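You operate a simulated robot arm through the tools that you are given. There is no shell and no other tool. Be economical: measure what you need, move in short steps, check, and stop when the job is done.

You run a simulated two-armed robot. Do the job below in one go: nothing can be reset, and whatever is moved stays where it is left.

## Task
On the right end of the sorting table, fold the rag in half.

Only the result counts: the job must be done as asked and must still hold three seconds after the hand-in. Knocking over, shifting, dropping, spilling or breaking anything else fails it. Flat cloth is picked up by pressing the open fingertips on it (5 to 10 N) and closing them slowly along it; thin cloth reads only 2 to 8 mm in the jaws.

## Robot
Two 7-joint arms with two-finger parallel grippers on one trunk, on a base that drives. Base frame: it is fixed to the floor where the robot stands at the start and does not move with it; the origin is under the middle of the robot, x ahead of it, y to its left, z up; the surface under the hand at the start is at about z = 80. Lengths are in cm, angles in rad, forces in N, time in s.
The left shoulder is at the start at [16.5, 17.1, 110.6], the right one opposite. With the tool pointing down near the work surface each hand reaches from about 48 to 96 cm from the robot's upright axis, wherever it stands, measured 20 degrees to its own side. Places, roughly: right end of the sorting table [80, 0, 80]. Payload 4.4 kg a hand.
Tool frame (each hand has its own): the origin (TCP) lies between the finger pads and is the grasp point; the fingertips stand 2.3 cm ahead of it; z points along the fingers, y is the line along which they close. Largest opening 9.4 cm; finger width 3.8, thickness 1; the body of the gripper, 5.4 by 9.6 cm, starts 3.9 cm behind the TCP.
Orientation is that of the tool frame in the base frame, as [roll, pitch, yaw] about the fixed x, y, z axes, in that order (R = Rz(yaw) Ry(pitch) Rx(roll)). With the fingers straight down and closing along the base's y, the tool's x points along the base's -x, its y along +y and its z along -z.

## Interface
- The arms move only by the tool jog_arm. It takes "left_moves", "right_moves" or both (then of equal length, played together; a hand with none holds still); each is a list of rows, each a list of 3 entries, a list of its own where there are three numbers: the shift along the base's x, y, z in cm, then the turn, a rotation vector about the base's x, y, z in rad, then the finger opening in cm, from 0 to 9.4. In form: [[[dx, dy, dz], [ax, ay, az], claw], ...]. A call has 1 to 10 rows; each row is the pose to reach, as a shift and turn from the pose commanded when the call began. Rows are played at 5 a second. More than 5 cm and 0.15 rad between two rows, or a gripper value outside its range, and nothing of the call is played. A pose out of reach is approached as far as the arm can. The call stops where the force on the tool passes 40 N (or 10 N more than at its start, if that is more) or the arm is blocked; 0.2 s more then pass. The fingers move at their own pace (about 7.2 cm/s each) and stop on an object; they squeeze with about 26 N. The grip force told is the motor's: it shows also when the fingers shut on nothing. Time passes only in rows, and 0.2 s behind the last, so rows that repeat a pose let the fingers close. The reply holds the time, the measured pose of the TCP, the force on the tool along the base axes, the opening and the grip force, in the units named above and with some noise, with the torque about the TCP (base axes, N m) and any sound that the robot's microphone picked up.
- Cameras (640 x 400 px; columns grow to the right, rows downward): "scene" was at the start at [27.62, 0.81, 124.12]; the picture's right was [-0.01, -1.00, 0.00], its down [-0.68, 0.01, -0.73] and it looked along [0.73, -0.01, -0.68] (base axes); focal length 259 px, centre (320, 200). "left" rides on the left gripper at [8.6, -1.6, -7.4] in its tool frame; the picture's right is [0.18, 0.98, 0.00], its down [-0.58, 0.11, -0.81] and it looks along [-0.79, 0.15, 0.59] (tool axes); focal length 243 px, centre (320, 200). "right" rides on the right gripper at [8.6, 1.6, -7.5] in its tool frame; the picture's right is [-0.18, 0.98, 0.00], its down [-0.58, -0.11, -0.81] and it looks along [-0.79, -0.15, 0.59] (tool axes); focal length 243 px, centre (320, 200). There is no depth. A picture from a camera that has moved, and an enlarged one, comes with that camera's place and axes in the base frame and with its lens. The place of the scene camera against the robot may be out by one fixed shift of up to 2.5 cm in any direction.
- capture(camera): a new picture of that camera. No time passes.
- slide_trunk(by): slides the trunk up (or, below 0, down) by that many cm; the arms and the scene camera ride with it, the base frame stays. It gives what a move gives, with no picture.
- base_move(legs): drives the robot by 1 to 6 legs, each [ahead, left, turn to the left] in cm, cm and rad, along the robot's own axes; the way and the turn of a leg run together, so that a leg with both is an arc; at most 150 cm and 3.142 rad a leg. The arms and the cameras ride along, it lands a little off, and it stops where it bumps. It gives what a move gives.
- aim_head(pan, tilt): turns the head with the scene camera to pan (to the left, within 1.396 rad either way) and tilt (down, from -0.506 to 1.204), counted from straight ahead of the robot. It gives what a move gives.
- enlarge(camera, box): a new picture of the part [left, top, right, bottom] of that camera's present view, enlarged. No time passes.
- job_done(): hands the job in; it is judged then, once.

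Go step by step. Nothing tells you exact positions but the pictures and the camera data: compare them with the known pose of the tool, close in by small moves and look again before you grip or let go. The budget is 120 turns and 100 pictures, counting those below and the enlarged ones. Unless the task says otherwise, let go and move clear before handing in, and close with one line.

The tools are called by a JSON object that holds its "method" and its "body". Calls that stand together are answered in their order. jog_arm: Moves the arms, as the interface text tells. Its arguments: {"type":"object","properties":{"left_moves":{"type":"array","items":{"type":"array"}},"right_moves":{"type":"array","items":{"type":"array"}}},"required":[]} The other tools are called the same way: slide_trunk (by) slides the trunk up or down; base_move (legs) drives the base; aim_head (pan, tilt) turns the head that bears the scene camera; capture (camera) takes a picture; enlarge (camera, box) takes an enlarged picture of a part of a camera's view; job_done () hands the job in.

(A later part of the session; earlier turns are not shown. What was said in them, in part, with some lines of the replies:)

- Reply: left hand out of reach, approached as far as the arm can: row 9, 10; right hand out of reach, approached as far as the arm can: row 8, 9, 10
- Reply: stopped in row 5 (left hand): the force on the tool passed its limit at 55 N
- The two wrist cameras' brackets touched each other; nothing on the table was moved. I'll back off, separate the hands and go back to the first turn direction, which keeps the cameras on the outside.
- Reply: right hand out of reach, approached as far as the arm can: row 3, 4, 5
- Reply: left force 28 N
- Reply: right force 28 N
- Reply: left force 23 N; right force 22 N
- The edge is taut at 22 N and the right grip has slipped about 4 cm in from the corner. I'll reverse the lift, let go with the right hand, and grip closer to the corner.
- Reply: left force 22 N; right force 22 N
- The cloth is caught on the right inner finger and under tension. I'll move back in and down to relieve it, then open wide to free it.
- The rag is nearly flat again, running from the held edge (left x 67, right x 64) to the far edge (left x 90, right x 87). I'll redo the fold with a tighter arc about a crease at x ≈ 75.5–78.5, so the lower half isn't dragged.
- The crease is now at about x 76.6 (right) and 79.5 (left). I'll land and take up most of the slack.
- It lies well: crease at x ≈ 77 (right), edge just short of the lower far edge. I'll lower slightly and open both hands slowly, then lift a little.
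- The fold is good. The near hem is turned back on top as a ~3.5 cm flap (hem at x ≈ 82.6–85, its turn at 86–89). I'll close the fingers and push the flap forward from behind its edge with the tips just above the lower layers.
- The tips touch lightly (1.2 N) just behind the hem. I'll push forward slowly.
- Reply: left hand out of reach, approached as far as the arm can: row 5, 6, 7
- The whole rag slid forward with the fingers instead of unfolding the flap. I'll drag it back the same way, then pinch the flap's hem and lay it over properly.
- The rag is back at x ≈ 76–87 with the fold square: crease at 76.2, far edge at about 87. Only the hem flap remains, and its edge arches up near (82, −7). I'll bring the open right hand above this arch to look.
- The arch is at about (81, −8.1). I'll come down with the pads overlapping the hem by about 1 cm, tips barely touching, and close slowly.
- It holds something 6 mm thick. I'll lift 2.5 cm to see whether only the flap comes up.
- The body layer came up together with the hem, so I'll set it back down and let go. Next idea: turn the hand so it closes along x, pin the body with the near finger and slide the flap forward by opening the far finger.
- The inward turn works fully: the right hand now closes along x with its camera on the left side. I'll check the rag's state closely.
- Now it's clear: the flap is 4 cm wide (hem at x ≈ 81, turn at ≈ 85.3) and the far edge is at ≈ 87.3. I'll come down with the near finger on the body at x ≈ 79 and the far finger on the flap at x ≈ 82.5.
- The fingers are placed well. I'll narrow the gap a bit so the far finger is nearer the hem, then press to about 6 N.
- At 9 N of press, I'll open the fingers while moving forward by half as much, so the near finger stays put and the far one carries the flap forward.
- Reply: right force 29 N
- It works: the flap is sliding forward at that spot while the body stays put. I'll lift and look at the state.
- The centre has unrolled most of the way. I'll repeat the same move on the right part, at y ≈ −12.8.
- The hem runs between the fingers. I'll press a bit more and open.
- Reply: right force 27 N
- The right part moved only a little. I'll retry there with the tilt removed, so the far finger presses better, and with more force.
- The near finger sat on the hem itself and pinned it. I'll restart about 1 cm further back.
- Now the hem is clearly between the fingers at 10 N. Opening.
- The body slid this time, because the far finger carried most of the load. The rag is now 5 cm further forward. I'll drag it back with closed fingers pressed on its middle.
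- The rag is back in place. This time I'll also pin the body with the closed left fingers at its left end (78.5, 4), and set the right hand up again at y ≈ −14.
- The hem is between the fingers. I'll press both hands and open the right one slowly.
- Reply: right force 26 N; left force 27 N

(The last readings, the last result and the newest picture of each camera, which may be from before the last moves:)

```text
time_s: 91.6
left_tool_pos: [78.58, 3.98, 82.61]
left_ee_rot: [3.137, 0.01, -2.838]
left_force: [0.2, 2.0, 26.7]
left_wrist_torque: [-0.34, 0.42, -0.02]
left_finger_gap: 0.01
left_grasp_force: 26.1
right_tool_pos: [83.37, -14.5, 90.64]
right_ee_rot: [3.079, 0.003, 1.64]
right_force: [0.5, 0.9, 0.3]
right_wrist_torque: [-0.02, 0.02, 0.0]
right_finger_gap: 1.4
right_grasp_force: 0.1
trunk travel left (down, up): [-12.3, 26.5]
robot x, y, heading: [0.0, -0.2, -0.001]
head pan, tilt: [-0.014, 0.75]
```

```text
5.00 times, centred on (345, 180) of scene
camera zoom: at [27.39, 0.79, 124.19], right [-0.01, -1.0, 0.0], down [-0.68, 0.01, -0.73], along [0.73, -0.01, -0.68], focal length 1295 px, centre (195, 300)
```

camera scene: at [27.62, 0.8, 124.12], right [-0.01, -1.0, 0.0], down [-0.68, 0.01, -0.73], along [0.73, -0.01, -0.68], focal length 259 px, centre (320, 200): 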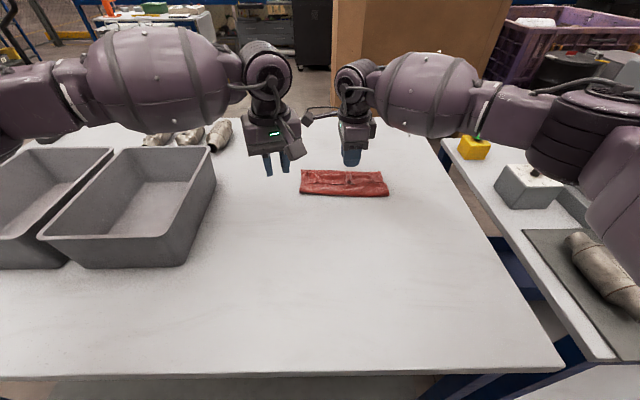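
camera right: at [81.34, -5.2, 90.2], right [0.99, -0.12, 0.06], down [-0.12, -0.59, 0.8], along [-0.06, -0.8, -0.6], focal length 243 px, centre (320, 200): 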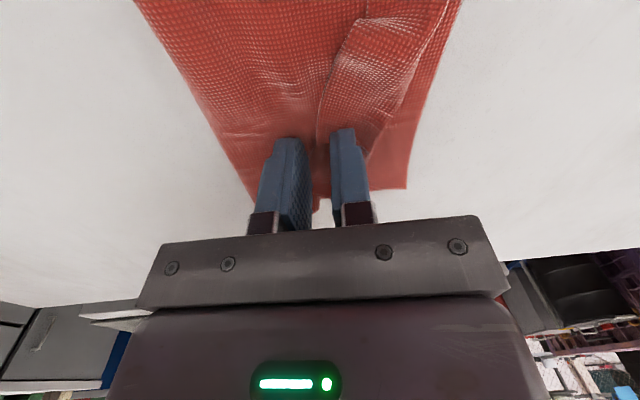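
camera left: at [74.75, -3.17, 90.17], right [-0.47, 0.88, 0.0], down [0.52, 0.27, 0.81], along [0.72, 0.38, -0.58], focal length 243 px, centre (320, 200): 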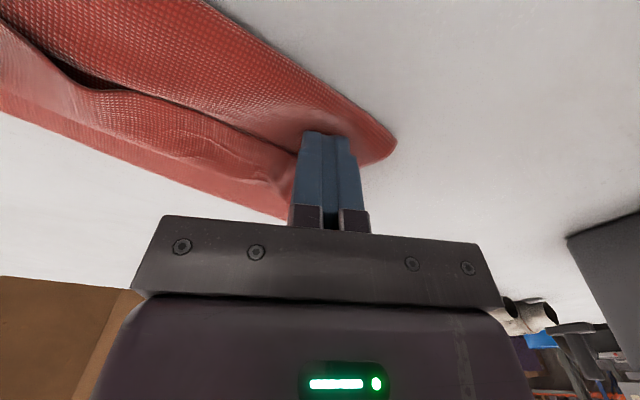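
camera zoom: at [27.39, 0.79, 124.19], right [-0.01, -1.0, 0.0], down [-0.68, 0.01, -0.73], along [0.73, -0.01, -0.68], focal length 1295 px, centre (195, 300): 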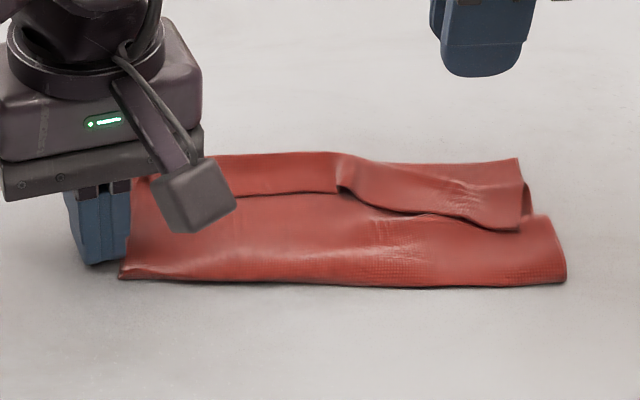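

The left pin was mostly off the rag, and the right hand's tilt lifted the far finger as it opened. I'll reposition the left pin further in, reduce the tilt, and try again.

{"method": "jog_arm", "body": {"left_moves": [[[0, 0, 1], [0, 0, 0], 0], [[-0.8, -1.8, 1.5], [0, 0, 0], 0], [[-0.8, -1.8, 0.8], [0, 0, 0], 0], [[-0.8, -1.8, 0.3], [0, 0, 0], 0], [[-0.8, -1.8, 0.15], [0, 0, 0], 0], [[-0.8, -1.8, 0.05], [0, 0, 0], 0]], "right_moves": [[[-1.5, 0.5, 0], [0, 0.04, 0], 1.4], [[-2.8, 0.9, -2], [0, 0.04, 0], 1.4], [[-2.8, 0.9, -5], [0, 0.04, 0], 1.4], [[-2.8, 0.9, -7.2], [0, 0.04, 0], 1.4], [[-2.8, 0.9, -7.9], [0, 0.04, 0], 1.4], [[-2.8, 0.9, -8.05], [0, 0.04, 0], 1.4]]}}

{"method": "capture", "body": {"camera": "right"}}

```text
time_s: 93.0
left_tool_pos: [77.81, 2.31, 82.52]
left_ee_rot: [3.138, 0.014, -2.837]
left_force: [0.2, 2.5, 9.7]
left_wrist_torque: [-0.02, 0.02, 0.04]
left_finger_gap: 0.02
left_grasp_force: 25.7
right_tool_pos: [80.52, -13.45, 82.59]
right_ee_rot: [3.119, 0.001, 1.638]
right_force: [-0.4, 0.0, 3.7]
right_wrist_torque: [0.0, 0.02, -0.01]
right_finger_gap: 1.41
right_grasp_force: 0.0
trunk travel left (down, up): [-12.3, 26.5]
robot x, y, heading: [-0.17, -0.44, -0.001]
head pan, tilt: [-0.014, 0.75]
```

```text
9 pictures are left
camera right: at [81.55, -4.71, 90.14], right [0.99, -0.12, 0.02], down [-0.09, -0.59, 0.8], along [-0.08, -0.8, -0.59], focal length 243 px, centre (320, 200)
```

right: 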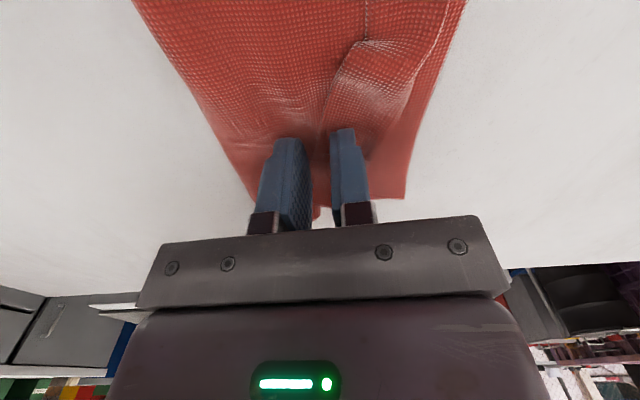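

Good placement, with 10 N on the pin. Press and open.

{"method": "jog_arm", "body": {"right_moves": [[[0, 0, -0.1], [0, 0, 0], 1.4], [[0.3, 0, -0.12], [0, 0, 0], 2.0], [[0.6, 0, -0.12], [0, 0, 0], 2.6], [[0.9, 0, -0.12], [0, 0, 0], 3.2], [[1.2, 0, -0.12], [0, 0, 0], 3.8], [[1.5, 0, -0.12], [0, 0, 0], 4.4], [[1.8, 0, -0.12], [0, 0, 0], 5.0], [[2.1, 0, -0.12], [0, 0, 0], 5.6], [[2.4, 0, -0.12], [0, 0, 0], 6.2], [[2.7, 0, -0.12], [0, 0, 0], 6.8]]}}

{"method": "capture", "body": {"camera": "right"}}

```text
time_s: 95.2
left_tool_pos: [77.65, 2.2, 82.61]
left_ee_rot: [3.138, 0.012, -2.838]
left_force: [1.8, -1.2, 9.2]
left_wrist_torque: [-0.05, -0.01, 0.0]
left_finger_gap: 0.02
left_grasp_force: 26.2
right_tool_pos: [83.13, -13.53, 82.66]
right_ee_rot: [3.118, 0.0, 1.638]
right_force: [-4.8, 3.4, 26.9]
right_wrist_torque: [-0.34, 1.03, -0.18]
right_finger_gap: 6.94
right_grasp_force: 2.3
trunk travel left (down, up): [-12.3, 26.5]
robot x, y, heading: [-0.01, 0.21, -0.003]
head pan, tilt: [-0.014, 0.75]
```

```text
8 pictures are left
camera right: at [84.05, -4.75, 90.11], right [0.99, -0.12, 0.02], down [-0.09, -0.59, 0.8], along [-0.08, -0.8, -0.59], focal length 243 px, centre (320, 200)
```

right: 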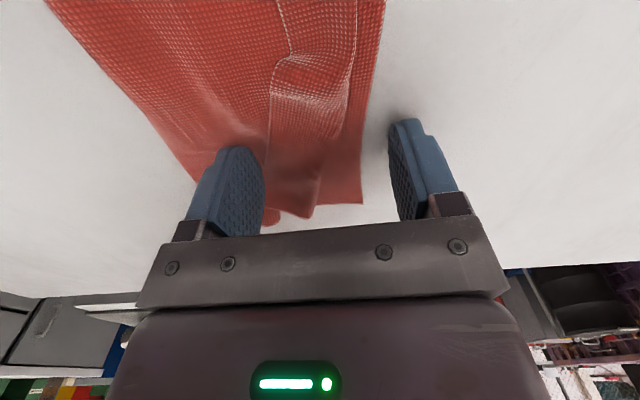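

The far finger just slides over the flap. With the hand closing along x I can pinch the flap itself instead: both fingers on the flap close to its hem, so only the top layer is picked up.

{"method": "jog_arm", "body": {"right_moves": [[[0, 0, 1], [0, 0, 0], 6.8], [[0, 0, 3], [0, 0.02, 0], 4], [[-1.5, 0, 3], [0, 0.02, 0], 1.8], [[-1.5, 0, 2], [0, 0.02, 0], 1.8], [[-1.5, 0, 0.8], [0, 0.02, 0], 1.8], [[-1.5, 0, 0.2], [0, 0.02, 0], 1.8], [[-1.5, 0, 0.1], [0, 0.02, 0], 1.8]]}}

{"method": "jog_arm", "body": {"right_moves": [[[0, 0, 0], [0, 0, 0], 1.8], [[0, 0, 0], [0, 0, 0], 1.6], [[0, 0, 0], [0, 0, 0], 1.4], [[0, 0, 0], [0, 0, 0], 1.2], [[0, 0, 0], [0, 0, 0], 1.0], [[0, 0, 0], [0, 0, 0], 0.8], [[0, 0, 0], [0, 0, 0], 0.6], [[0, 0, 0], [0, 0, 0], 0.3], [[0, 0, 0], [0, 0, 0], 0], [[0, 0, 0], [0, 0, 0], 0]]}}

```text
time_s: 96.8
left_tool_pos: [77.78, 2.2, 82.59]
left_ee_rot: [3.138, 0.012, -2.837]
left_force: [3.1, -1.3, 22.8]
left_wrist_torque: [-0.12, 0.04, -0.01]
left_finger_gap: 0.0
left_grasp_force: 26.6
right_tool_pos: [81.75, -13.54, 82.65]
right_ee_rot: [3.137, -0.001, 1.639]
right_force: [-0.4, 1.5, 6.8]
right_wrist_torque: [-0.01, 0.1, -0.02]
right_finger_gap: 1.8
right_grasp_force: 0.3
trunk travel left (down, up): [-12.3, 26.5]
robot x, y, heading: [-0.22, -0.01, -0.003]
head pan, tilt: [-0.014, 0.75]
```

```text
time_s: 99.0
left_tool_pos: [77.65, 2.14, 82.55]
left_ee_rot: [3.139, 0.012, -2.838]
left_force: [3.4, -2.0, 20.5]
left_wrist_torque: [-0.08, 0.02, 0.04]
left_finger_gap: 0.0
left_grasp_force: 25.7
right_tool_pos: [81.51, -13.67, 82.7]
right_ee_rot: [3.139, 0.0, 1.638]
right_force: [-2.9, 0.5, 15.3]
right_wrist_torque: [-0.12, 0.11, -0.02]
right_finger_gap: 0.01
right_grasp_force: 26.6
trunk travel left (down, up): [-12.3, 26.5]
robot x, y, heading: [0.19, -0.15, -0.001]
head pan, tilt: [-0.014, 0.75]
```

That pinch came up empty. I'll lift, look, and retry with a wider start.

{"method": "jog_arm", "body": {"left_moves": [[[0, 0, 0.1], [0, 0, 0], 0], [[0, 0, 0.1], [0, 0, 0], 0], [[0, 0, 0.1], [0, 0, 0], 0]], "right_moves": [[[0, 0, 1], [0, 0, 0], 0], [[0.5, 0, 2.5], [0, 0, 0], 2], [[0.9, 0, 2.5], [0, 0, 0], 3]]}}

{"method": "enlarge", "body": {"camera": "right", "box": [180, 0, 460, 220]}}

```text
time_s: 99.8
left_tool_pos: [77.68, 2.17, 82.58]
left_ee_rot: [3.136, 0.01, -2.837]
left_force: [-1.9, 0.6, 26.0]
left_wrist_torque: [-0.08, 0.17, 0.02]
left_finger_gap: 0.01
left_grasp_force: 26.0
right_tool_pos: [82.74, -13.67, 84.91]
right_ee_rot: [-3.142, -0.001, 1.639]
right_force: [0.2, 0.1, 0.4]
right_wrist_torque: [0.0, -0.02, 0.05]
right_finger_gap: 2.97
right_grasp_force: 0.1
trunk travel left (down, up): [-12.3, 26.5]
robot x, y, heading: [-0.11, -0.23, -0.001]
head pan, tilt: [-0.014, 0.75]
```

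```text
1.82 times, centred on (320, 110) of right
camera zoom: at [83.7, -4.88, 92.38], right [0.99, -0.12, 0.0], down [-0.07, -0.59, 0.81], along [-0.09, -0.8, -0.59], focal length 441 px, centre (320, 364)
```

zoom: 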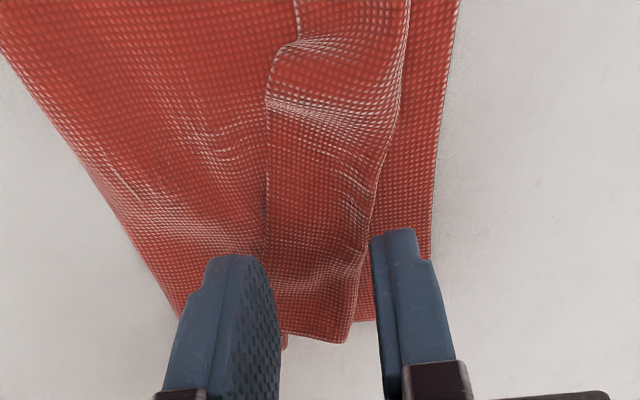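

The flap spans x 80.9–84.3 at y = −14. I'll press at x 82.5 with a 2.4 cm opening, more firmly, and close.

{"method": "jog_arm", "body": {"right_moves": [[[-0.2, 0, -1], [0, 0, 0], 2.4], [[-0.2, 0, -2], [0, 0, 0], 2.4], [[-0.2, 0, -2.35], [0, 0, 0], 2.4], [[-0.2, 0, -2.45], [0, 0, 0], 2.4]]}}

{"method": "jog_arm", "body": {"right_moves": [[[0, 0, 0], [0, 0, 0], 2.2], [[0, 0, 0], [0, 0, 0], 1.9], [[0, 0, 0], [0, 0, 0], 1.6], [[0, 0, 0], [0, 0, 0], 1.3], [[0, 0, 0], [0, 0, 0], 1.0], [[0, 0, 0], [0, 0, 0], 0.7], [[0, 0, 0], [0, 0, 0], 0.4], [[0, 0, 0], [0, 0, 0], 0.1], [[0, 0, 0], [0, 0, 0], 0], [[0, 0, 0], [0, 0, 0], 0]]}}

```text
time_s: 100.8
left_tool_pos: [77.74, 2.19, 82.46]
left_ee_rot: [3.137, 0.012, -2.838]
left_force: [-0.6, -0.9, 18.8]
left_wrist_torque: [-0.06, 0.09, -0.02]
left_finger_gap: 0.01
left_grasp_force: 26.0
right_tool_pos: [82.45, -13.66, 82.73]
right_ee_rot: [3.139, -0.001, 1.64]
right_force: [-0.5, 0.5, 7.1]
right_wrist_torque: [-0.09, 0.17, 0.0]
right_finger_gap: 2.4
right_grasp_force: 0.4
trunk travel left (down, up): [-12.3, 26.5]
robot x, y, heading: [0.05, -0.18, 0.005]
head pan, tilt: [-0.014, 0.75]
```

```text
time_s: 103.0
left_tool_pos: [77.66, 2.29, 82.57]
left_ee_rot: [3.136, 0.012, -2.839]
left_force: [1.6, -2.0, 9.5]
left_wrist_torque: [-0.05, 0.02, 0.01]
left_finger_gap: 0.01
left_grasp_force: 26.4
right_tool_pos: [82.41, -13.65, 82.68]
right_ee_rot: [3.141, 0.002, 1.638]
right_force: [-3.1, 0.5, 18.0]
right_wrist_torque: [-0.15, 0.15, -0.08]
right_finger_gap: 0.2
right_grasp_force: 26.0
trunk travel left (down, up): [-12.3, 26.5]
robot x, y, heading: [0.03, -0.14, -0.002]
head pan, tilt: [-0.014, 0.75]
```

It holds 2 mm. I'll lift it up, over and forward, with the left hand still pinning the body, then look.

{"method": "jog_arm", "body": {"right_moves": [[[0, 0, 0.8], [0, 0, 0], 0], [[0.3, 0, 1.7], [0, 0, 0], 0], [[1, 0, 2.4], [0, 0, 0], 0], [[2, 0, 2.7], [0, 0, 0], 0], [[3, 0, 2.6], [0, 0, 0], 0], [[4, 0, 2.1], [0, 0, 0], 0], [[4.6, 0, 1.5], [0, 0, 0], 0]]}}

{"method": "enlarge", "body": {"camera": "scene", "box": [285, 140, 405, 220]}}

```text
time_s: 104.6
left_tool_pos: [77.68, 2.16, 82.61]
left_ee_rot: [3.136, 0.011, -2.838]
left_force: [-2.5, -0.2, 21.3]
left_wrist_torque: [-0.05, 0.16, 0.0]
left_finger_gap: 0.0
left_grasp_force: 26.0
right_tool_pos: [86.92, -13.57, 84.1]
right_ee_rot: [-3.142, 0.0, 1.638]
right_force: [-0.3, 1.5, 0.2]
right_wrist_torque: [0.04, 0.08, -0.01]
right_finger_gap: 0.2
right_grasp_force: 25.9
trunk travel left (down, up): [-12.3, 26.5]
robot x, y, heading: [0.24, 0.14, 0.003]
head pan, tilt: [-0.014, 0.75]
```

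```text
5.00 times, centred on (345, 180) of scene
camera zoom: at [27.41, 0.82, 124.18], right [-0.01, -1.0, 0.0], down [-0.68, 0.01, -0.73], along [0.73, -0.01, -0.68], focal length 1295 px, centre (195, 300)
```

zoom: 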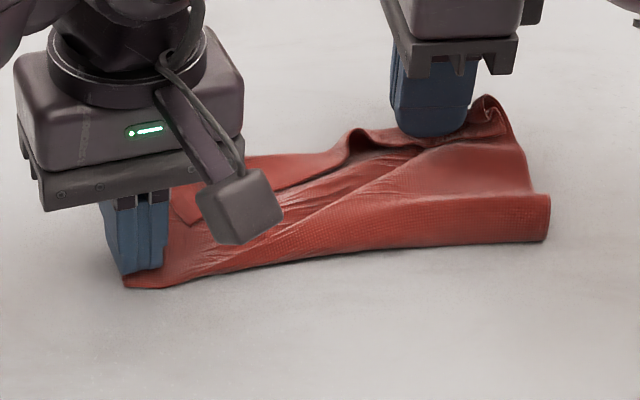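

The flap came over, but the right side was pulled forward a bit. I'll ease back, set it down, and release.

{"method": "jog_arm", "body": {"right_moves": [[[-0.5, 0, -0.4], [0, 0, 0], 0], [[-0.8, 0, -0.9], [0, 0, 0], 0], [[-0.8, 0, -1.3], [0, 0, 0], 0], [[-0.8, 0, -1.3], [0, 0, 0], 1], [[-0.8, 0, -1.2], [0, 0, 0], 2], [[-0.8, 0, -0.8], [0, 0, 0], 2.6], [[-0.8, 0, 0.5], [0, 0, 0], 2.6], [[-0.8, 0, 3], [0, 0, 0], 2.6], [[-0.8, -1, 6], [0, 0, 0], 1]]}}

{"method": "jog_arm", "body": {"left_moves": [[[0, 0, 0.5], [0, 0, 0], 0], [[0, 0, 3], [0, 0, 0], 0], [[-3, 2, 6], [0, 0, 0], 0], [[-6, 4, 9], [0, 0, 0], 0], [[-9, 6, 12], [0, 0, 0], 0]]}}

{"method": "enlarge", "body": {"camera": "scene", "box": [285, 130, 405, 210]}}

```text
time_s: 106.6
left_tool_pos: [77.77, 2.35, 82.63]
left_ee_rot: [3.137, 0.011, -2.838]
left_force: [-4.1, 0.4, 23.1]
left_wrist_torque: [-0.02, 0.21, 0.02]
left_finger_gap: 0.01
left_grasp_force: 26.7
right_tool_pos: [86.06, -14.61, 90.09]
right_ee_rot: [3.14, -0.001, 1.638]
right_force: [-0.4, -0.6, -0.8]
right_wrist_torque: [0.0, 0.04, 0.03]
right_finger_gap: 0.99
right_grasp_force: 0.1
trunk travel left (down, up): [-12.3, 26.5]
robot x, y, heading: [0.3, -0.21, -0.004]
head pan, tilt: [-0.014, 0.75]
```

```text
time_s: 107.8
left_tool_pos: [68.68, 8.36, 94.48]
left_ee_rot: [3.135, 0.01, -2.836]
left_force: [-0.1, 0.9, 0.3]
left_wrist_torque: [-0.01, 0.0, 0.05]
left_finger_gap: 0.02
left_grasp_force: 25.7
right_tool_pos: [86.31, -14.49, 90.04]
right_ee_rot: [3.139, -0.001, 1.637]
right_force: [-0.8, -1.1, 0.0]
right_wrist_torque: [-0.01, -0.02, 0.0]
right_finger_gap: 1.03
right_grasp_force: 0.0
trunk travel left (down, up): [-12.3, 26.5]
robot x, y, heading: [0.17, 0.04, 0.003]
head pan, tilt: [-0.014, 0.75]
```

```text
5.00 times, centred on (345, 170) of scene
camera zoom: at [27.5, 0.85, 124.17], right [-0.01, -1.0, 0.0], down [-0.68, 0.01, -0.73], along [0.73, -0.01, -0.68], focal length 1295 px, centre (195, 350)
```

zoom: 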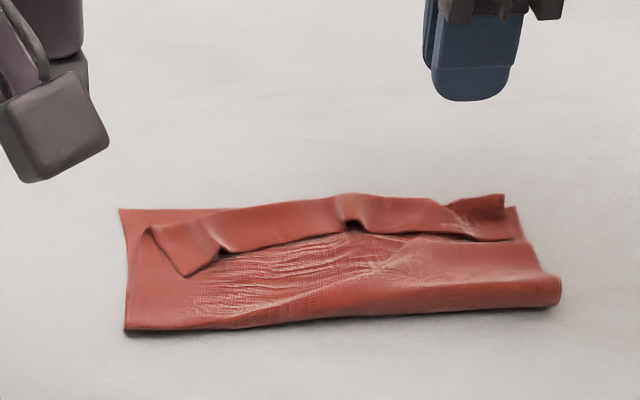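

The flap's width roughly equals the excess of the top layer: the crease sits ~2 cm off the middle. The cleanest fix is to grip the flap's hem strip, pull it back to lay the rag flat, and refold with a shorter grip. First I turn the right hand straight and bring both hands above the flap.

{"method": "jog_arm", "body": {"left_moves": [[[2, -1, 0], [0, 0, -0.15], 2.4], [[4, -2, 0], [0, 0, -0.3], 2.4], [[6, -4, 0], [0, 0, -0.3], 2.4], [[8, -5.5, 0], [0, 0, -0.3], 2.4], [[10, -7, 0], [0, 0, -0.3], 2.4], [[12, -8.5, -1], [0, 0, -0.3], 2.4], [[14, -9.5, -3], [0, 0, -0.3], 2.4], [[15.6, -9.9, -5], [0, 0, -0.3], 2.4], [[15.6, -9.9, -6], [0, 0, -0.3], 2.4], [[15.6, -9.9, -7], [0, 0, -0.3], 2.4]], "right_moves": [[[0, 0, 0], [0, 0, 0.15], 2.4], [[0, 0, 0], [0, 0, 0.3], 2.4], [[0, 0, 0], [0, 0, 0.45], 2.4], [[0, 0, 0], [0, 0, 0.6], 2.4], [[0, 0, 0], [0, 0, 0.75], 2.4], [[0, 0, 0], [0, 0, 0.9], 2.4], [[0, 0, 0], [0, 0, 1.05], 2.4], [[0, 0, 0], [0, 0, 1.2], 2.4], [[0, 0, 0], [0, 0, 1.35], 2.4], [[-1, 1, -1], [0, 0, 1.5], 2.4]]}}

{"method": "jog_arm", "body": {"left_moves": [[[0, 0, -1.5], [0, 0, 0], 2.4], [[0, 0, -3], [0, 0, 0], 2.4], [[0, 0, -4.3], [0, 0, 0], 2.4], [[0, 0, -4.8], [0, 0, 0], 2.4], [[0, 0, -5], [0, 0, 0], 2.4]], "right_moves": [[[0, 0, -2], [0, 0, 0], 2.4], [[0, 0, -4], [0, 0, 0], 2.4], [[0, 0, -5.7], [0, 0, 0], 2.4], [[0, 0, -6.3], [0, 0, 0], 2.4], [[0, 0, -6.5], [0, 0, 0], 2.4]]}}

```text
time_s: 110.0
left_tool_pos: [84.39, -1.64, 87.23]
left_ee_rot: [3.134, 0.006, -3.139]
left_force: [0.5, 0.3, 0.1]
left_wrist_torque: [-0.02, 0.0, 0.01]
left_finger_gap: 2.39
left_grasp_force: 0.0
right_tool_pos: [85.35, -13.58, 88.71]
right_ee_rot: [-3.141, 0.001, -3.141]
right_force: [-0.1, -0.1, -1.2]
right_wrist_torque: [0.0, 0.0, 0.01]
right_finger_gap: 2.4
right_grasp_force: 0.1
trunk travel left (down, up): [-12.3, 26.5]
robot x, y, heading: [0.12, -0.18, 0.001]
head pan, tilt: [-0.014, 0.75]
```

```text
time_s: 111.2
left_tool_pos: [84.35, -1.68, 82.58]
left_ee_rot: [3.135, 0.011, -3.139]
left_force: [-0.4, 0.2, 3.6]
left_wrist_torque: [-0.06, 0.04, 0.0]
left_finger_gap: 2.4
left_grasp_force: 0.3
right_tool_pos: [85.31, -13.59, 82.72]
right_ee_rot: [3.141, 0.003, 3.139]
right_force: [-0.1, 0.2, 4.8]
right_wrist_torque: [-0.04, 0.05, 0.02]
right_finger_gap: 2.39
right_grasp_force: 0.0
trunk travel left (down, up): [-12.3, 26.5]
robot x, y, heading: [0.23, 0.02, 0.001]
head pan, tilt: [-0.014, 0.75]
```

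Both hands touch the flap (3.6 and 4.8 N). I'll press a little more and close slowly.

{"method": "jog_arm", "body": {"left_moves": [[[0, 0, -0.1], [0, 0, 0], 2.4], [[0, 0, -0.13], [0, 0, 0], 2.1], [[0, 0, -0.13], [0, 0, 0], 1.8], [[0, 0, -0.13], [0, 0, 0], 1.5], [[0, 0, -0.13], [0, 0, 0], 1.2], [[0, 0, -0.13], [0, 0, 0], 0.9], [[0, 0, -0.13], [0, 0, 0], 0.6], [[0, 0, -0.1], [0, 0, 0], 0.3], [[0, 0, -0.1], [0, 0, 0], 0], [[0, 0, -0.05], [0, 0, 0], 0]], "right_moves": [[[0, 0, -0.08], [0, 0, 0], 2.4], [[0, 0, -0.1], [0, 0, 0], 2.1], [[0, 0, -0.1], [0, 0, 0], 1.8], [[0, 0, -0.1], [0, 0, 0], 1.5], [[0, 0, -0.1], [0, 0, 0], 1.2], [[0, 0, -0.1], [0, 0, 0], 0.9], [[0, 0, -0.1], [0, 0, 0], 0.6], [[0, 0, -0.1], [0, 0, 0], 0.3], [[0, 0, -0.1], [0, 0, 0], 0], [[0, 0, -0.05], [0, 0, 0], 0]]}}

```text
time_s: 113.4
left_tool_pos: [84.25, -1.61, 82.51]
left_ee_rot: [3.136, 0.013, -3.138]
left_force: [0.6, -1.5, 12.7]
left_wrist_torque: [-0.06, 0.16, 0.01]
left_finger_gap: 0.2
left_grasp_force: 26.4
right_tool_pos: [85.12, -13.48, 82.59]
right_ee_rot: [-3.141, 0.005, 3.139]
right_force: [0.2, 5.2, 17.1]
right_wrist_torque: [0.06, 0.14, -0.07]
right_finger_gap: 0.37
right_grasp_force: 25.2
trunk travel left (down, up): [-12.3, 26.5]
robot x, y, heading: [0.05, 0.04, 0.002]
head pan, tilt: [-0.014, 0.75]
```

Both hold cloth (2.0 and 3.7 mm). I'll lift and peel the top layer back towards the robot in an arc.

{"method": "jog_arm", "body": {"left_moves": [[[0, 0, 1], [0, 0, 0], 0], [[-0.5, 0, 2.2], [0, 0, 0], 0], [[-2, 0, 3.4], [0, 0, 0], 0], [[-4, 0, 4.5], [0, 0, 0], 0], [[-6, 0, 5.3], [0, 0, 0], 0], [[-8, 0, 5.6], [0, 0, 0], 0], [[-10, 0, 5.3], [0, 0, 0], 0], [[-12, 0, 4.5], [0, 0, 0], 0]], "right_moves": [[[0, 0, 1], [0, 0, 0], 0], [[-0.5, 0, 2.2], [0, 0, 0], 0], [[-2, 0, 3.4], [0, 0, 0], 0], [[-4, 0, 4.5], [0, 0, 0], 0], [[-6, 0, 5.3], [0, 0, 0], 0], [[-8, 0, 5.6], [0, 0, 0], 0], [[-10, 0, 5.3], [0, 0, 0], 0], [[-12, 0, 4.5], [0, 0, 0], 0]]}}

{"method": "capture", "body": {"camera": "scene"}}

```text
time_s: 115.2
left_tool_pos: [72.47, -1.67, 86.61]
left_ee_rot: [3.137, 0.01, -3.138]
left_force: [0.8, -2.0, 0.0]
left_wrist_torque: [-0.03, -0.01, 0.0]
left_finger_gap: 0.19
left_grasp_force: 25.9
right_tool_pos: [73.28, -13.66, 86.82]
right_ee_rot: [-3.139, -0.001, 3.137]
right_force: [-0.8, 1.5, 0.6]
right_wrist_torque: [0.05, 0.0, 0.01]
right_finger_gap: 0.24
right_grasp_force: 25.6
trunk travel left (down, up): [-12.3, 26.5]
robot x, y, heading: [-0.38, -0.14, 0.004]
head pan, tilt: [-0.014, 0.75]
```

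```text
4 pictures are left
camera scene: at [27.63, 0.8, 124.11], right [-0.01, -1.0, 0.0], down [-0.68, 0.01, -0.73], along [0.73, -0.01, -0.68], focal length 259 px, centre (320, 200)
```

scene: 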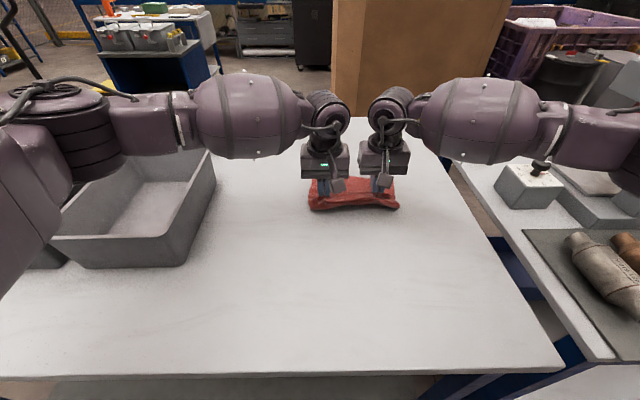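

The rag is peeling back. I'll continue to lay it flat towards the robot.

{"method": "jog_arm", "body": {"left_moves": [[[-1.5, 0.2, 0], [0, 0, 0], 0], [[-3, 0.4, -0.4], [0, 0, 0], 0], [[-4.5, 0.5, -1], [0, 0, 0], 0], [[-6, 0.5, -1.7], [0, 0, 0], 0], [[-7.5, 0.5, -2.5], [0, 0, 0], 0], [[-9, 0.5, -3.3], [0, 0, 0], 0], [[-10, 0.5, -3.8], [0, 0, 0], 0]], "right_moves": [[[-1.5, -0.2, 0], [0, 0, 0], 0], [[-3, -0.4, -0.4], [0, 0, 0], 0], [[-4.5, -0.5, -1], [0, 0, 0], 0], [[-6, -0.5, -1.7], [0, 0, 0], 0], [[-7.5, -0.5, -2.5], [0, 0, 0], 0], [[-9.4, -0.5, -3.3], [0, 0, 0], 0], [[-10.8, -0.5, -3.9], [0, 0, 0], 0]]}}

{"method": "enlarge", "body": {"camera": "scene", "box": [260, 130, 440, 250]}}

```text
time_s: 116.8
left_tool_pos: [62.46, -1.19, 83.13]
left_ee_rot: [3.136, 0.01, -3.137]
left_force: [2.0, -16.1, -0.3]
left_wrist_torque: [-0.38, -0.04, 0.14]
left_finger_gap: 0.22
left_grasp_force: 26.7
right_tool_pos: [62.4, -14.12, 82.96]
right_ee_rot: [-3.141, 0.002, 3.137]
right_force: [-1.3, 17.7, 2.5]
right_wrist_torque: [0.44, -0.04, -0.04]
right_finger_gap: 0.3
right_grasp_force: 26.1
trunk travel left (down, up): [-12.3, 26.5]
robot x, y, heading: [0.34, -0.44, -0.0]
head pan, tilt: [-0.014, 0.75]
```

```text
3.33 times, centred on (350, 190) of scene
camera zoom: at [27.54, 0.81, 124.16], right [-0.01, -1.0, 0.0], down [-0.68, 0.01, -0.73], along [0.73, -0.01, -0.68], focal length 863 px, centre (220, 233)
```

zoom: 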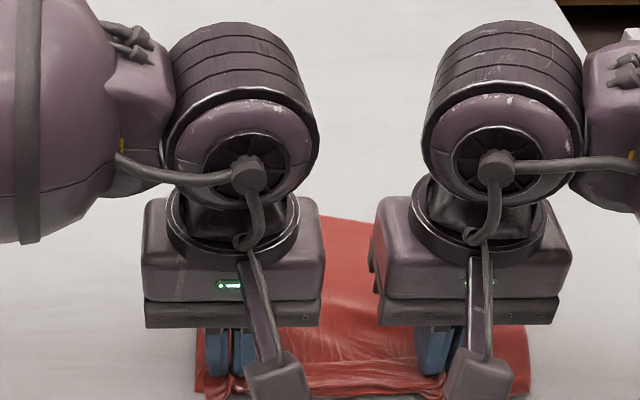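

The rag slides and stays partly folded under the hands. I'll lift it off the table so that it hangs straight by its hem, then lay it down flat from far to near.

{"method": "jog_arm", "body": {"left_moves": [[[1, -0.4, 2.5], [0, 0, 0], 0], [[3, -0.4, 5], [0, 0, 0], 0], [[5, -0.4, 7.5], [0, 0, 0], 0], [[7.5, -0.4, 10], [0, 0, 0], 0], [[10, -0.4, 12.5], [0, 0, 0], 0], [[12.5, -0.4, 15], [0, 0, 0], 0], [[15, -0.4, 17.5], [0, 0, 0], 0], [[17.5, -0.4, 20], [0, 0, 0], 0], [[20, -0.4, 22], [0, 0, 0], 0], [[22, -0.4, 23.5], [0, 0, 0], 0]], "right_moves": [[[1, 0.4, 2.5], [0, 0, 0], 0], [[3, 0.4, 5], [0, 0, 0], 0], [[5, 0.4, 7.5], [0, 0, 0], 0], [[7.5, 0.4, 10], [0, 0, 0], 0], [[10, 0.4, 12.5], [0, 0, 0], 0], [[12.5, 0.4, 15], [0, 0, 0], 0], [[15, 0.4, 17.5], [0, 0, 0], 0], [[17.5, 0.4, 20], [0, 0, 0], 0], [[20, 0.4, 22], [0, 0, 0], 0], [[22, 0.4, 23.5], [0, 0, 0], 0]]}}

{"method": "capture", "body": {"camera": "scene"}}

```text
time_s: 119.0
left_tool_pos: [84.53, -1.61, 106.59]
left_ee_rot: [3.136, 0.01, -3.14]
left_force: [-0.3, -2.9, 0.2]
left_wrist_torque: [-0.07, -0.05, 0.04]
left_finger_gap: 0.2
left_grasp_force: 25.8
right_tool_pos: [84.46, -13.73, 106.51]
right_ee_rot: [3.14, 0.001, 3.138]
right_force: [0.4, 2.9, -0.2]
right_wrist_torque: [0.05, -0.06, -0.01]
right_finger_gap: 0.24
right_grasp_force: 26.4
trunk travel left (down, up): [-12.3, 26.5]
robot x, y, heading: [-0.44, 0.08, -0.004]
head pan, tilt: [-0.014, 0.75]
```

```text
2 pictures are left
camera scene: at [27.56, 0.78, 124.14], right [-0.01, -1.0, 0.0], down [-0.68, 0.01, -0.73], along [0.73, -0.01, -0.68], focal length 259 px, centre (320, 200)
```

scene: 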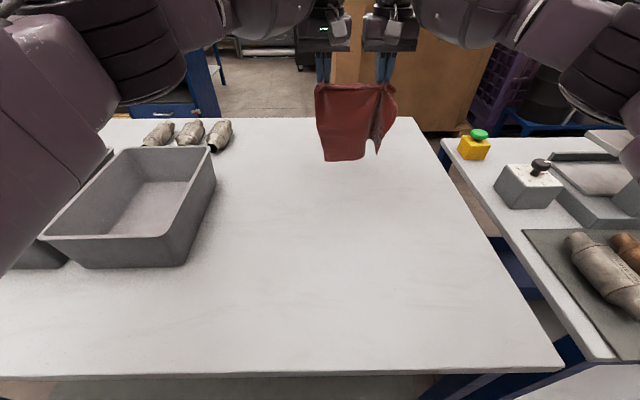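

The rag hangs cleanly, 20 cm below the grips. I'll lower it until its far edge touches, then lay it down diagonally towards the robot.

{"method": "jog_arm", "body": {"left_moves": [[[0, 0, -2], [0, 0, 0], 0], [[0, 0, -4], [0, 0, 0], 0], [[-2, 0, -6], [0, 0, 0], 0], [[-4, 0, -8], [0, 0, 0], 0], [[-6.1, 0, -10], [0, 0, 0], 0], [[-8.2, 0, -12], [0, 0, 0], 0], [[-10.3, 0, -14], [0, 0, 0], 0], [[-12.4, 0, -16], [0, 0, 0], 0]], "right_moves": [[[0, 0, -2], [0, 0, 0], 0], [[0, 0, -4], [0, 0, 0], 0], [[-2, 0, -6], [0, 0, 0], 0], [[-4, 0, -8], [0, 0, 0], 0], [[-6.1, 0, -10], [0, 0, 0], 0], [[-8.2, 0, -12], [0, 0, 0], 0], [[-10.3, 0, -14], [0, 0, 0], 0], [[-12.4, 0, -16], [0, 0, 0], 0]]}}

{"method": "jog_arm", "body": {"left_moves": [[[-2, 0.2, -1.8], [0, 0, 0], 0], [[-4, 0.4, -3.6], [0, 0, 0], 0], [[-6, 0.4, -5.4], [0, 0, 0], 0], [[-8, 0.4, -6.8], [0, 0, 0], 0], [[-9, 0.4, -7.8], [0, 0, 0], 0], [[-9, 0.4, -8], [0, 0, 0], 0.8], [[-9, 0.4, -8], [0, 0, 0], 2], [[-9, 0.4, -7.8], [0, 0, 0], 3.2], [[-9, 0.4, -7.3], [0, 0, 0], 4], [[-9, 0.4, -5], [0, 0, 0], 4]], "right_moves": [[[-2, -0.2, -1.8], [0, 0, 0], 0], [[-4, -0.4, -3.6], [0, 0, 0], 0], [[-6, -0.4, -5.4], [0, 0, 0], 0], [[-8, -0.4, -6.8], [0, 0, 0], 0], [[-9, -0.4, -7.8], [0, 0, 0], 0], [[-9, -0.4, -8], [0, 0, 0], 0.8], [[-9, -0.4, -8], [0, 0, 0], 2], [[-9, -0.4, -7.8], [0, 0, 0], 3.2], [[-9, -0.4, -7.3], [0, 0, 0], 4], [[-9, -0.4, -5], [0, 0, 0], 4]]}}

```text
time_s: 120.8
left_tool_pos: [72.1, -1.47, 90.52]
left_ee_rot: [3.137, 0.008, -3.138]
left_force: [0.1, -4.3, -0.5]
left_wrist_torque: [-0.04, 0.03, 0.01]
left_finger_gap: 0.22
left_grasp_force: 26.1
right_tool_pos: [72.2, -13.76, 90.17]
right_ee_rot: [3.14, -0.002, 3.138]
right_force: [-0.4, 3.8, -0.3]
right_wrist_torque: [0.09, 0.03, -0.01]
right_finger_gap: 0.25
right_grasp_force: 25.5
trunk travel left (down, up): [-12.3, 26.5]
robot x, y, heading: [-0.32, -0.35, 0.004]
head pan, tilt: [-0.014, 0.75]
```

```text
time_s: 123.0
left_tool_pos: [62.98, -1.13, 85.59]
left_ee_rot: [3.137, 0.01, -3.138]
left_force: [-0.2, 0.0, 0.7]
left_wrist_torque: [-0.02, 0.0, 0.01]
left_finger_gap: 4.02
left_grasp_force: 0.1
right_tool_pos: [62.97, -14.02, 85.4]
right_ee_rot: [-3.141, 0.0, 3.14]
right_force: [-0.7, -0.4, -0.6]
right_wrist_torque: [0.01, 0.0, -0.01]
right_finger_gap: 4.0
right_grasp_force: 0.1
trunk travel left (down, up): [-12.3, 26.5]
robot x, y, heading: [-0.39, 0.09, 0.002]
head pan, tilt: [-0.014, 0.75]
```

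Released. I'll move both hands up and out of the view and look at the rag.

{"method": "jog_arm", "body": {"left_moves": [[[0, 0, 3], [0, 0, 0], 4], [[0, 3, 5], [0, 0, 0], 4], [[0, 7, 7], [0, 0, 0], 3], [[0, 11, 9], [0, 0, 0], 3]], "right_moves": [[[0, 0, 3], [0, 0, 0], 4], [[0, -3, 5], [0, 0, 0], 4], [[0, -7, 7], [0, 0, 0], 3], [[0, -11, 9], [0, 0, 0], 3]]}}

{"method": "enlarge", "body": {"camera": "scene", "box": [260, 140, 440, 260]}}

```text
time_s: 124.0
left_tool_pos: [63.03, 9.84, 94.63]
left_ee_rot: [3.137, 0.011, -3.138]
left_force: [-0.2, -0.3, -1.3]
left_wrist_torque: [-0.04, -0.01, 0.02]
left_finger_gap: 3.01
left_grasp_force: 0.1
right_tool_pos: [63.07, -25.1, 94.63]
right_ee_rot: [-3.14, 0.002, 3.14]
right_force: [-0.4, 0.1, -0.1]
right_wrist_torque: [0.03, 0.01, 0.01]
right_finger_gap: 3.02
right_grasp_force: 0.1
trunk travel left (down, up): [-12.3, 26.5]
robot x, y, heading: [-0.02, 0.01, -0.001]
head pan, tilt: [-0.014, 0.75]
```

```text
3.33 times, centred on (350, 200) of scene
camera zoom: at [27.5, 0.83, 124.17], right [-0.01, -1.0, 0.0], down [-0.68, 0.01, -0.73], along [0.73, -0.01, -0.68], focal length 863 px, centre (220, 200)
```

zoom: 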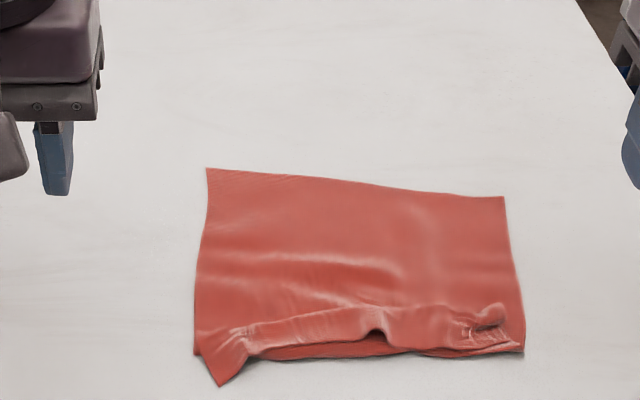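

The rag lies on x 59–79, turned slightly, with its near hem tucked under; its far edge is clean. I'll grip the far edge near both corners with little overlap, lift so the tucked hem falls straight, lay the lower half down, and then fold the held edge forward, so the hem leads correctly.

{"method": "jog_arm", "body": {"left_moves": [[[3, -1, 0], [0, 0, -0.08], 2.6], [[6, -3, 0], [0, 0, -0.155], 2.6], [[9, -5.5, 0], [0, 0, -0.155], 2.6], [[12, -8, -1], [0, 0, -0.155], 2.6], [[14.5, -10.5, -3], [0, 0, -0.155], 2.6], [[16.1, -12.3, -5], [0, 0, -0.155], 2.6], [[16.1, -12.3, -8], [0, 0, -0.155], 2.6], [[16.1, -12.3, -10.5], [0, 0, -0.155], 2.6], [[16.1, -12.3, -11.6], [0, 0, -0.155], 2.6], [[16.1, -12.3, -12], [0, 0, -0.155], 2.6]], "right_moves": [[[3, 0, 0], [0, 0, -0.08], 2.6], [[6, 1, 0], [0, 0, -0.155], 2.6], [[8, 2.5, 0], [0, 0, -0.155], 2.6], [[10, 4, -1], [0, 0, -0.155], 2.6], [[12, 5.5, -3], [0, 0, -0.155], 2.6], [[13.5, 6.4, -5], [0, 0, -0.155], 2.6], [[13.5, 6.4, -8], [0, 0, -0.155], 2.6], [[13.5, 6.4, -10.5], [0, 0, -0.155], 2.6], [[13.5, 6.4, -11.6], [0, 0, -0.155], 2.6], [[13.5, 6.4, -12], [0, 0, -0.155], 2.6]]}}

```text
time_s: 126.2
left_tool_pos: [79.18, -2.52, 82.63]
left_ee_rot: [3.137, 0.011, 2.989]
left_force: [0.4, 0.3, 0.3]
left_wrist_torque: [0.01, -0.01, 0.01]
left_finger_gap: 2.59
left_grasp_force: 0.0
right_tool_pos: [76.72, -18.65, 82.35]
right_ee_rot: [-3.14, 0.001, 2.985]
right_force: [0.1, -0.7, 0.8]
right_wrist_torque: [0.03, 0.03, 0.0]
right_finger_gap: 2.61
right_grasp_force: 0.1
trunk travel left (down, up): [-12.3, 26.5]
robot x, y, heading: [-0.27, -0.29, 0.0]
head pan, tilt: [-0.014, 0.75]
```

Just above contact on both. I'll press to about 8 N.

{"method": "jog_arm", "body": {"left_moves": [[[0, 0, -0.12], [0, 0, 0], 2.6], [[0, 0, -0.22], [0, 0, 0], 2.6], [[0, 0, -0.28], [0, 0, 0], 2.6]], "right_moves": [[[0, 0, -0.08], [0, 0, 0], 2.6], [[0, 0, -0.14], [0, 0, 0], 2.6], [[0, 0, -0.18], [0, 0, 0], 2.6]]}}

```text
time_s: 127.0
left_tool_pos: [79.19, -2.53, 82.45]
left_ee_rot: [3.136, 0.012, 2.991]
left_force: [2.7, -0.5, 10.4]
left_wrist_torque: [-0.12, 0.14, 0.07]
left_finger_gap: 2.62
left_grasp_force: 0.0
right_tool_pos: [76.63, -18.65, 82.39]
right_ee_rot: [-3.141, 0.003, 2.983]
right_force: [1.0, -1.1, 5.3]
right_wrist_torque: [0.04, 0.09, -0.02]
right_finger_gap: 2.61
right_grasp_force: 0.0
trunk travel left (down, up): [-12.3, 26.5]
robot x, y, heading: [0.16, -0.13, 0.001]
head pan, tilt: [-0.014, 0.75]
```

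{"method": "jog_arm", "body": {"left_moves": [[[0, 0, 0], [0, 0, 0], 2.3], [[0, 0, 0], [0, 0, 0], 2.0], [[0, 0, 0], [0, 0, 0], 1.7], [[0, 0, 0], [0, 0, 0], 1.4], [[0, 0, 0], [0, 0, 0], 1.1], [[0, 0, 0], [0, 0, 0], 0.8], [[0, 0, 0], [0, 0, 0], 0.5], [[0, 0, 0], [0, 0, 0], 0.2], [[0, 0, 0], [0, 0, 0], 0], [[0, 0, 0], [0, 0, 0], 0]], "right_moves": [[[0, 0, -0.05], [0, 0, 0], 2.3], [[0, 0, -0.05], [0, 0, 0], 2.0], [[0, 0, -0.05], [0, 0, 0], 1.7], [[0, 0, -0.05], [0, 0, 0], 1.4], [[0, 0, -0.05], [0, 0, 0], 1.1], [[0, 0, -0.05], [0, 0, 0], 0.8], [[0, 0, -0.05], [0, 0, 0], 0.5], [[0, 0, -0.05], [0, 0, 0], 0.2], [[0, 0, -0.05], [0, 0, 0], 0], [[0, 0, -0.05], [0, 0, 0], 0]]}}

```text
time_s: 129.2
left_tool_pos: [78.91, -2.6, 82.28]
left_ee_rot: [3.138, 0.012, 2.988]
left_force: [-2.8, -20.4, 16.0]
left_wrist_torque: [-0.5, 0.33, 0.38]
left_finger_gap: 0.26
left_grasp_force: 25.6
right_tool_pos: [76.53, -18.58, 82.38]
right_ee_rot: [3.139, 0.002, 2.988]
right_force: [3.3, 22.0, 12.4]
right_wrist_torque: [0.57, 0.15, -0.37]
right_finger_gap: 0.19
right_grasp_force: 26.2
trunk travel left (down, up): [-12.3, 26.5]
robot x, y, heading: [0.22, -0.03, 0.002]
head pan, tilt: [-0.014, 0.75]
```

Both grips hold (2.6 and 1.9 mm). I'll ease the 20 N tension and lift straight up until the rag hangs free.

{"method": "jog_arm", "body": {"left_moves": [[[0, -0.5, 0.3], [0, 0, 0], 0], [[0, -0.5, 3], [0, 0, 0], 0], [[0, -0.5, 6], [0, 0, 0], 0], [[0, -0.5, 9], [0, 0, 0], 0], [[0, -0.5, 12], [0, 0, 0], 0], [[0, -0.5, 15], [0, 0, 0], 0], [[0, -0.5, 18], [0, 0, 0], 0], [[0, -0.5, 21], [0, 0, 0], 0], [[0, -0.5, 24], [0, 0, 0], 0], [[0, -0.5, 26.5], [0, 0, 0], 0]], "right_moves": [[[0, 0.5, 0.3], [0, 0, 0], 0], [[0, 0.5, 3], [0, 0, 0], 0], [[0, 0.5, 6], [0, 0, 0], 0], [[0, 0.5, 9], [0, 0, 0], 0], [[0, 0.5, 12], [0, 0, 0], 0], [[0, 0.5, 15], [0, 0, 0], 0], [[0, 0.5, 18], [0, 0, 0], 0], [[0, 0.5, 21], [0, 0, 0], 0], [[0, 0.5, 24], [0, 0, 0], 0], [[0, 0.5, 26.5], [0, 0, 0], 0]]}}

```text
time_s: 131.4
left_tool_pos: [79.03, -2.92, 108.87]
left_ee_rot: [3.137, 0.011, 2.989]
left_force: [-0.7, -7.5, 0.4]
left_wrist_torque: [-0.19, 0.01, 0.12]
left_finger_gap: 0.21
left_grasp_force: 25.6
right_tool_pos: [76.5, -18.16, 108.85]
right_ee_rot: [3.141, 0.002, 2.983]
right_force: [1.1, 7.7, 0.0]
right_wrist_torque: [0.18, -0.03, -0.12]
right_finger_gap: 0.17
right_grasp_force: 25.9
trunk travel left (down, up): [-12.3, 26.5]
robot x, y, heading: [0.04, -0.06, 0.0]
head pan, tilt: [-0.014, 0.75]
```

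The rag hangs from both corners with light tension. I'll give it a gentle up-and-down shake so the tucked hem drops, let it settle, then lower it until the bottom edge just touches.

{"method": "jog_arm", "body": {"left_moves": [[[0, -0.15, 2.5], [0, 0, 0], 0], [[0, -0.15, 0], [0, 0, 0], 0], [[0, -0.15, 2.5], [0, 0, 0], 0], [[0, -0.15, 0], [0, 0, 0], 0], [[0, -0.15, 0], [0, 0, 0], 0], [[0, -0.15, 0], [0, 0, 0], 0], [[0, -0.15, 0], [0, 0, 0], 0], [[0, -0.15, -1.5], [0, 0, 0], 0], [[0, -0.15, -3], [0, 0, 0], 0], [[0, -0.15, -3.9], [0, 0, 0], 0]], "right_moves": [[[0, 0.15, 2.5], [0, 0, 0], 0], [[0, 0.15, 0], [0, 0, 0], 0], [[0, 0.15, 2.5], [0, 0, 0], 0], [[0, 0.15, 0], [0, 0, 0], 0], [[0, 0.15, 0], [0, 0, 0], 0], [[0, 0.15, 0], [0, 0, 0], 0], [[0, 0.15, 0], [0, 0, 0], 0], [[0, 0.15, -1.5], [0, 0, 0], 0], [[0, 0.15, -3], [0, 0, 0], 0], [[0, 0.15, -3.9], [0, 0, 0], 0]]}}

{"method": "jog_arm", "body": {"left_moves": [[[-1.28, 0.2, -1.3], [0, 0, 0], 0], [[-2.57, 0.4, -2.6], [0, 0, 0], 0], [[-3.85, 0.6, -3.9], [0, 0, 0], 0], [[-5.14, 0.8, -5.2], [0, 0, 0], 0], [[-6.42, 1.0, -6.5], [0, 0, 0], 0], [[-7.7, 1.2, -7.8], [0, 0, 0], 0], [[-9, 1.4, -9.1], [0, 0, 0], 0], [[-10.3, 1.6, -10.4], [0, 0, 0], 0], [[-11.6, 1.8, -11.7], [0, 0, 0], 0], [[-12.85, 2.0, -13], [0, 0, 0], 0]], "right_moves": [[[-1.28, 0.2, -1.3], [0, 0, 0], 0], [[-2.57, 0.4, -2.6], [0, 0, 0], 0], [[-3.85, 0.6, -3.9], [0, 0, 0], 0], [[-5.14, 0.8, -5.2], [0, 0, 0], 0], [[-6.42, 1.0, -6.5], [0, 0, 0], 0], [[-7.7, 1.2, -7.8], [0, 0, 0], 0], [[-9, 1.4, -9.1], [0, 0, 0], 0], [[-10.3, 1.6, -10.4], [0, 0, 0], 0], [[-11.6, 1.8, -11.7], [0, 0, 0], 0], [[-12.85, 2.0, -13], [0, 0, 0], 0]]}}

```text
time_s: 133.6
left_tool_pos: [79.26, -2.99, 104.78]
left_ee_rot: [3.136, 0.009, 2.992]
left_force: [-0.6, -3.6, -0.4]
left_wrist_torque: [-0.06, 0.0, 0.06]
left_finger_gap: 0.21
left_grasp_force: 25.7
right_tool_pos: [76.69, -17.98, 104.86]
right_ee_rot: [-3.139, 0.001, 2.987]
right_force: [0.9, 3.7, -0.4]
right_wrist_torque: [0.06, -0.01, -0.08]
right_finger_gap: 0.14
right_grasp_force: 27.1
trunk travel left (down, up): [-12.3, 26.5]
robot x, y, heading: [0.01, -0.06, -0.002]
head pan, tilt: [-0.014, 0.75]
```

```text
time_s: 135.8
left_tool_pos: [66.42, -1.05, 91.85]
left_ee_rot: [3.136, 0.009, 2.991]
left_force: [0.0, -3.6, 0.3]
left_wrist_torque: [-0.06, -0.01, 0.1]
left_finger_gap: 0.18
left_grasp_force: 26.0
right_tool_pos: [63.77, -16.1, 91.76]
right_ee_rot: [-3.141, -0.001, 2.982]
right_force: [0.2, 3.7, 0.1]
right_wrist_torque: [0.1, -0.02, -0.05]
right_finger_gap: 0.14
right_grasp_force: 25.9
trunk travel left (down, up): [-12.3, 26.5]
robot x, y, heading: [-0.22, -0.07, -0.002]
head pan, tilt: [-0.014, 0.75]
```

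The lower half should now lie on the table with the held edge above the crease. I'll use the last picture to check where the lower edge lies.

{"method": "enlarge", "body": {"camera": "scene", "box": [260, 130, 440, 250]}}

```text
3.33 times, centred on (350, 190) of scene
camera zoom: at [27.64, 0.81, 124.11], right [-0.01, -1.0, 0.0], down [-0.68, 0.01, -0.73], along [0.73, -0.01, -0.68], focal length 863 px, centre (220, 233)
```

zoom: 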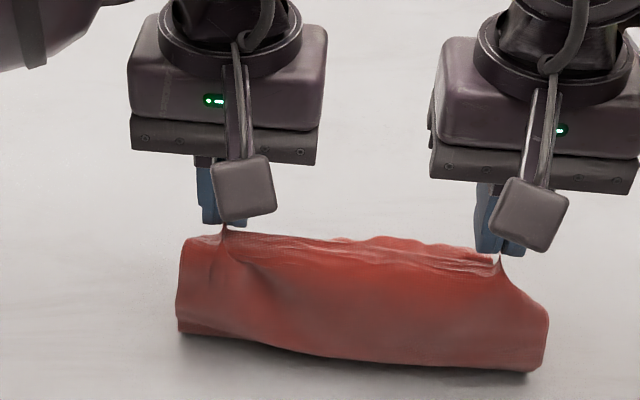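

The crease sits under the hands as planned (x ≈ 65.5 left, 62.5 right), and the lower edge appears at x ≈ 75–76, as computed. I'll fold the held edge forward and down onto it.

{"method": "jog_arm", "body": {"left_moves": [[[1.58, -0.25, -0.2], [0, 0, 0], 0], [[3.16, -0.5, -0.8], [0, 0, 0], 0], [[4.64, -0.73, -1.5], [0, 0, 0], 0], [[5.93, -0.93, -2.4], [0, 0, 0], 0], [[7.1, -1.12, -3.6], [0, 0, 0], 0], [[8.0, -1.26, -4.9], [0, 0, 0], 0], [[8.7, -1.36, -6.1], [0, 0, 0], 0], [[9.4, -1.47, -7.2], [0, 0, 0], 0], [[10.1, -1.58, -8.2], [0, 0, 0], 0], [[10.6, -1.66, -8.9], [0, 0, 0], 0]], "right_moves": [[[1.58, -0.25, -0.2], [0, 0, 0], 0], [[3.16, -0.5, -0.8], [0, 0, 0], 0], [[4.64, -0.73, -1.5], [0, 0, 0], 0], [[5.93, -0.93, -2.4], [0, 0, 0], 0], [[7.1, -1.12, -3.6], [0, 0, 0], 0], [[8.0, -1.26, -4.9], [0, 0, 0], 0], [[8.7, -1.36, -6.1], [0, 0, 0], 0], [[9.4, -1.47, -7.2], [0, 0, 0], 0], [[10.1, -1.58, -8.2], [0, 0, 0], 0], [[10.6, -1.66, -8.9], [0, 0, 0], 0]]}}

```text
time_s: 138.0
left_tool_pos: [76.95, -2.83, 82.82]
left_ee_rot: [3.136, 0.009, 2.991]
left_force: [-0.4, -3.3, 0.2]
left_wrist_torque: [-0.06, 0.0, 0.07]
left_finger_gap: 0.21
left_grasp_force: 25.8
right_tool_pos: [74.42, -17.66, 82.88]
right_ee_rot: [-3.14, 0.001, 2.983]
right_force: [1.3, 3.1, 0.0]
right_wrist_torque: [0.1, -0.05, -0.06]
right_finger_gap: 0.17
right_grasp_force: 26.2
trunk travel left (down, up): [-12.3, 26.5]
robot x, y, heading: [-0.3, -0.36, -0.003]
head pan, tilt: [-0.014, 0.75]
```

Both grips still hold, with the edge down on the lower layer. I'll open slowly and lift straight off, as before.

{"method": "jog_arm", "body": {"left_moves": [[[0, 0, -0.3], [0, 0, 0], 0], [[0, 0, -0.3], [0, 0, 0], 0.8], [[0, 0, -0.25], [0, 0, 0], 1.6], [[0, 0, -0.15], [0, 0, 0], 2.4], [[0, 0, -0.05], [0, 0, 0], 3.2], [[0, 0, 0.2], [0, 0, 0], 4], [[0, 0, 0.7], [0, 0, 0], 4], [[0, 0, 1.5], [0, 0, 0], 4], [[0, 0, 3], [0, 0, 0], 4], [[0, 0, 6], [0, 0, 0], 4]], "right_moves": [[[0, 0, -0.3], [0, 0, 0], 0], [[0, 0, -0.3], [0, 0, 0], 0.8], [[0, 0, -0.25], [0, 0, 0], 1.6], [[0, 0, -0.15], [0, 0, 0], 2.4], [[0, 0, -0.05], [0, 0, 0], 3.2], [[0, 0, 0.2], [0, 0, 0], 4], [[0, 0, 0.7], [0, 0, 0], 4], [[0, 0, 1.5], [0, 0, 0], 4], [[0, 0, 3], [0, 0, 0], 4], [[0, 0, 6], [0, 0, 0], 4]]}}

{"method": "jog_arm", "body": {"left_moves": [[[0, 2, 2], [0, 0, 0], 4], [[-1, 5, 4], [0, 0, 0], 4], [[-3, 8, 6], [0, 0, 0], 4], [[-5, 11, 8], [0, 0, 0], 4], [[-7, 13, 10], [0, 0, 0], 4], [[-7, 13, 10], [0, 0, 0], 4], [[-7, 13, 10], [0, 0, 0], 4]], "right_moves": [[[0, -1, 2], [0, 0, 0], 4], [[-1, -3, 4], [0, 0, 0], 4], [[-3, -5, 6], [0, 0, 0], 4], [[-5, -6, 8], [0, 0, 0], 4], [[-7, -7, 10], [0, 0, 0], 4], [[-7, -7, 10], [0, 0, 0], 4], [[-7, -7, 10], [0, 0, 0], 4]]}}

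```text
time_s: 140.2
left_tool_pos: [76.79, -2.79, 89.29]
left_ee_rot: [3.136, 0.013, 2.989]
left_force: [-0.4, -0.6, 0.5]
left_wrist_torque: [-0.01, 0.0, -0.02]
left_finger_gap: 4.02
left_grasp_force: 0.2
right_tool_pos: [74.22, -17.65, 89.05]
right_ee_rot: [-3.14, 0.002, 2.984]
right_force: [0.3, -0.4, -0.1]
right_wrist_torque: [0.0, -0.03, -0.04]
right_finger_gap: 3.99
right_grasp_force: 0.1
trunk travel left (down, up): [-12.3, 26.5]
robot x, y, heading: [0.17, -0.07, -0.002]
head pan, tilt: [-0.014, 0.75]
```

```text
time_s: 141.8
left_tool_pos: [69.94, 10.12, 98.82]
left_ee_rot: [3.136, 0.01, 2.99]
left_force: [-0.6, 0.0, 0.6]
left_wrist_torque: [0.02, -0.01, 0.0]
left_finger_gap: 4.0
left_grasp_force: 0.0
right_tool_pos: [67.44, -24.72, 98.92]
right_ee_rot: [-3.141, 0.001, 2.986]
right_force: [-1.4, -0.2, -0.3]
right_wrist_torque: [0.01, -0.02, 0.01]
right_finger_gap: 4.01
right_grasp_force: 0.1
trunk travel left (down, up): [-12.3, 26.5]
robot x, y, heading: [-0.02, -0.1, -0.004]
head pan, tilt: [-0.014, 0.75]
```

The hands came away with no load on either gripper. By my coordinates the rag is folded edge to edge, and both hands are clear, so I'm handing in. I have no pictures left to confirm the final state by eye.

{"method": "job_done", "body": {}}

```text
The job is handed in.
```

I folded the rag in half on the right end of the sorting table, released it and moved both hands clear. No pictures were left after the release, so I haven't seen the final state.
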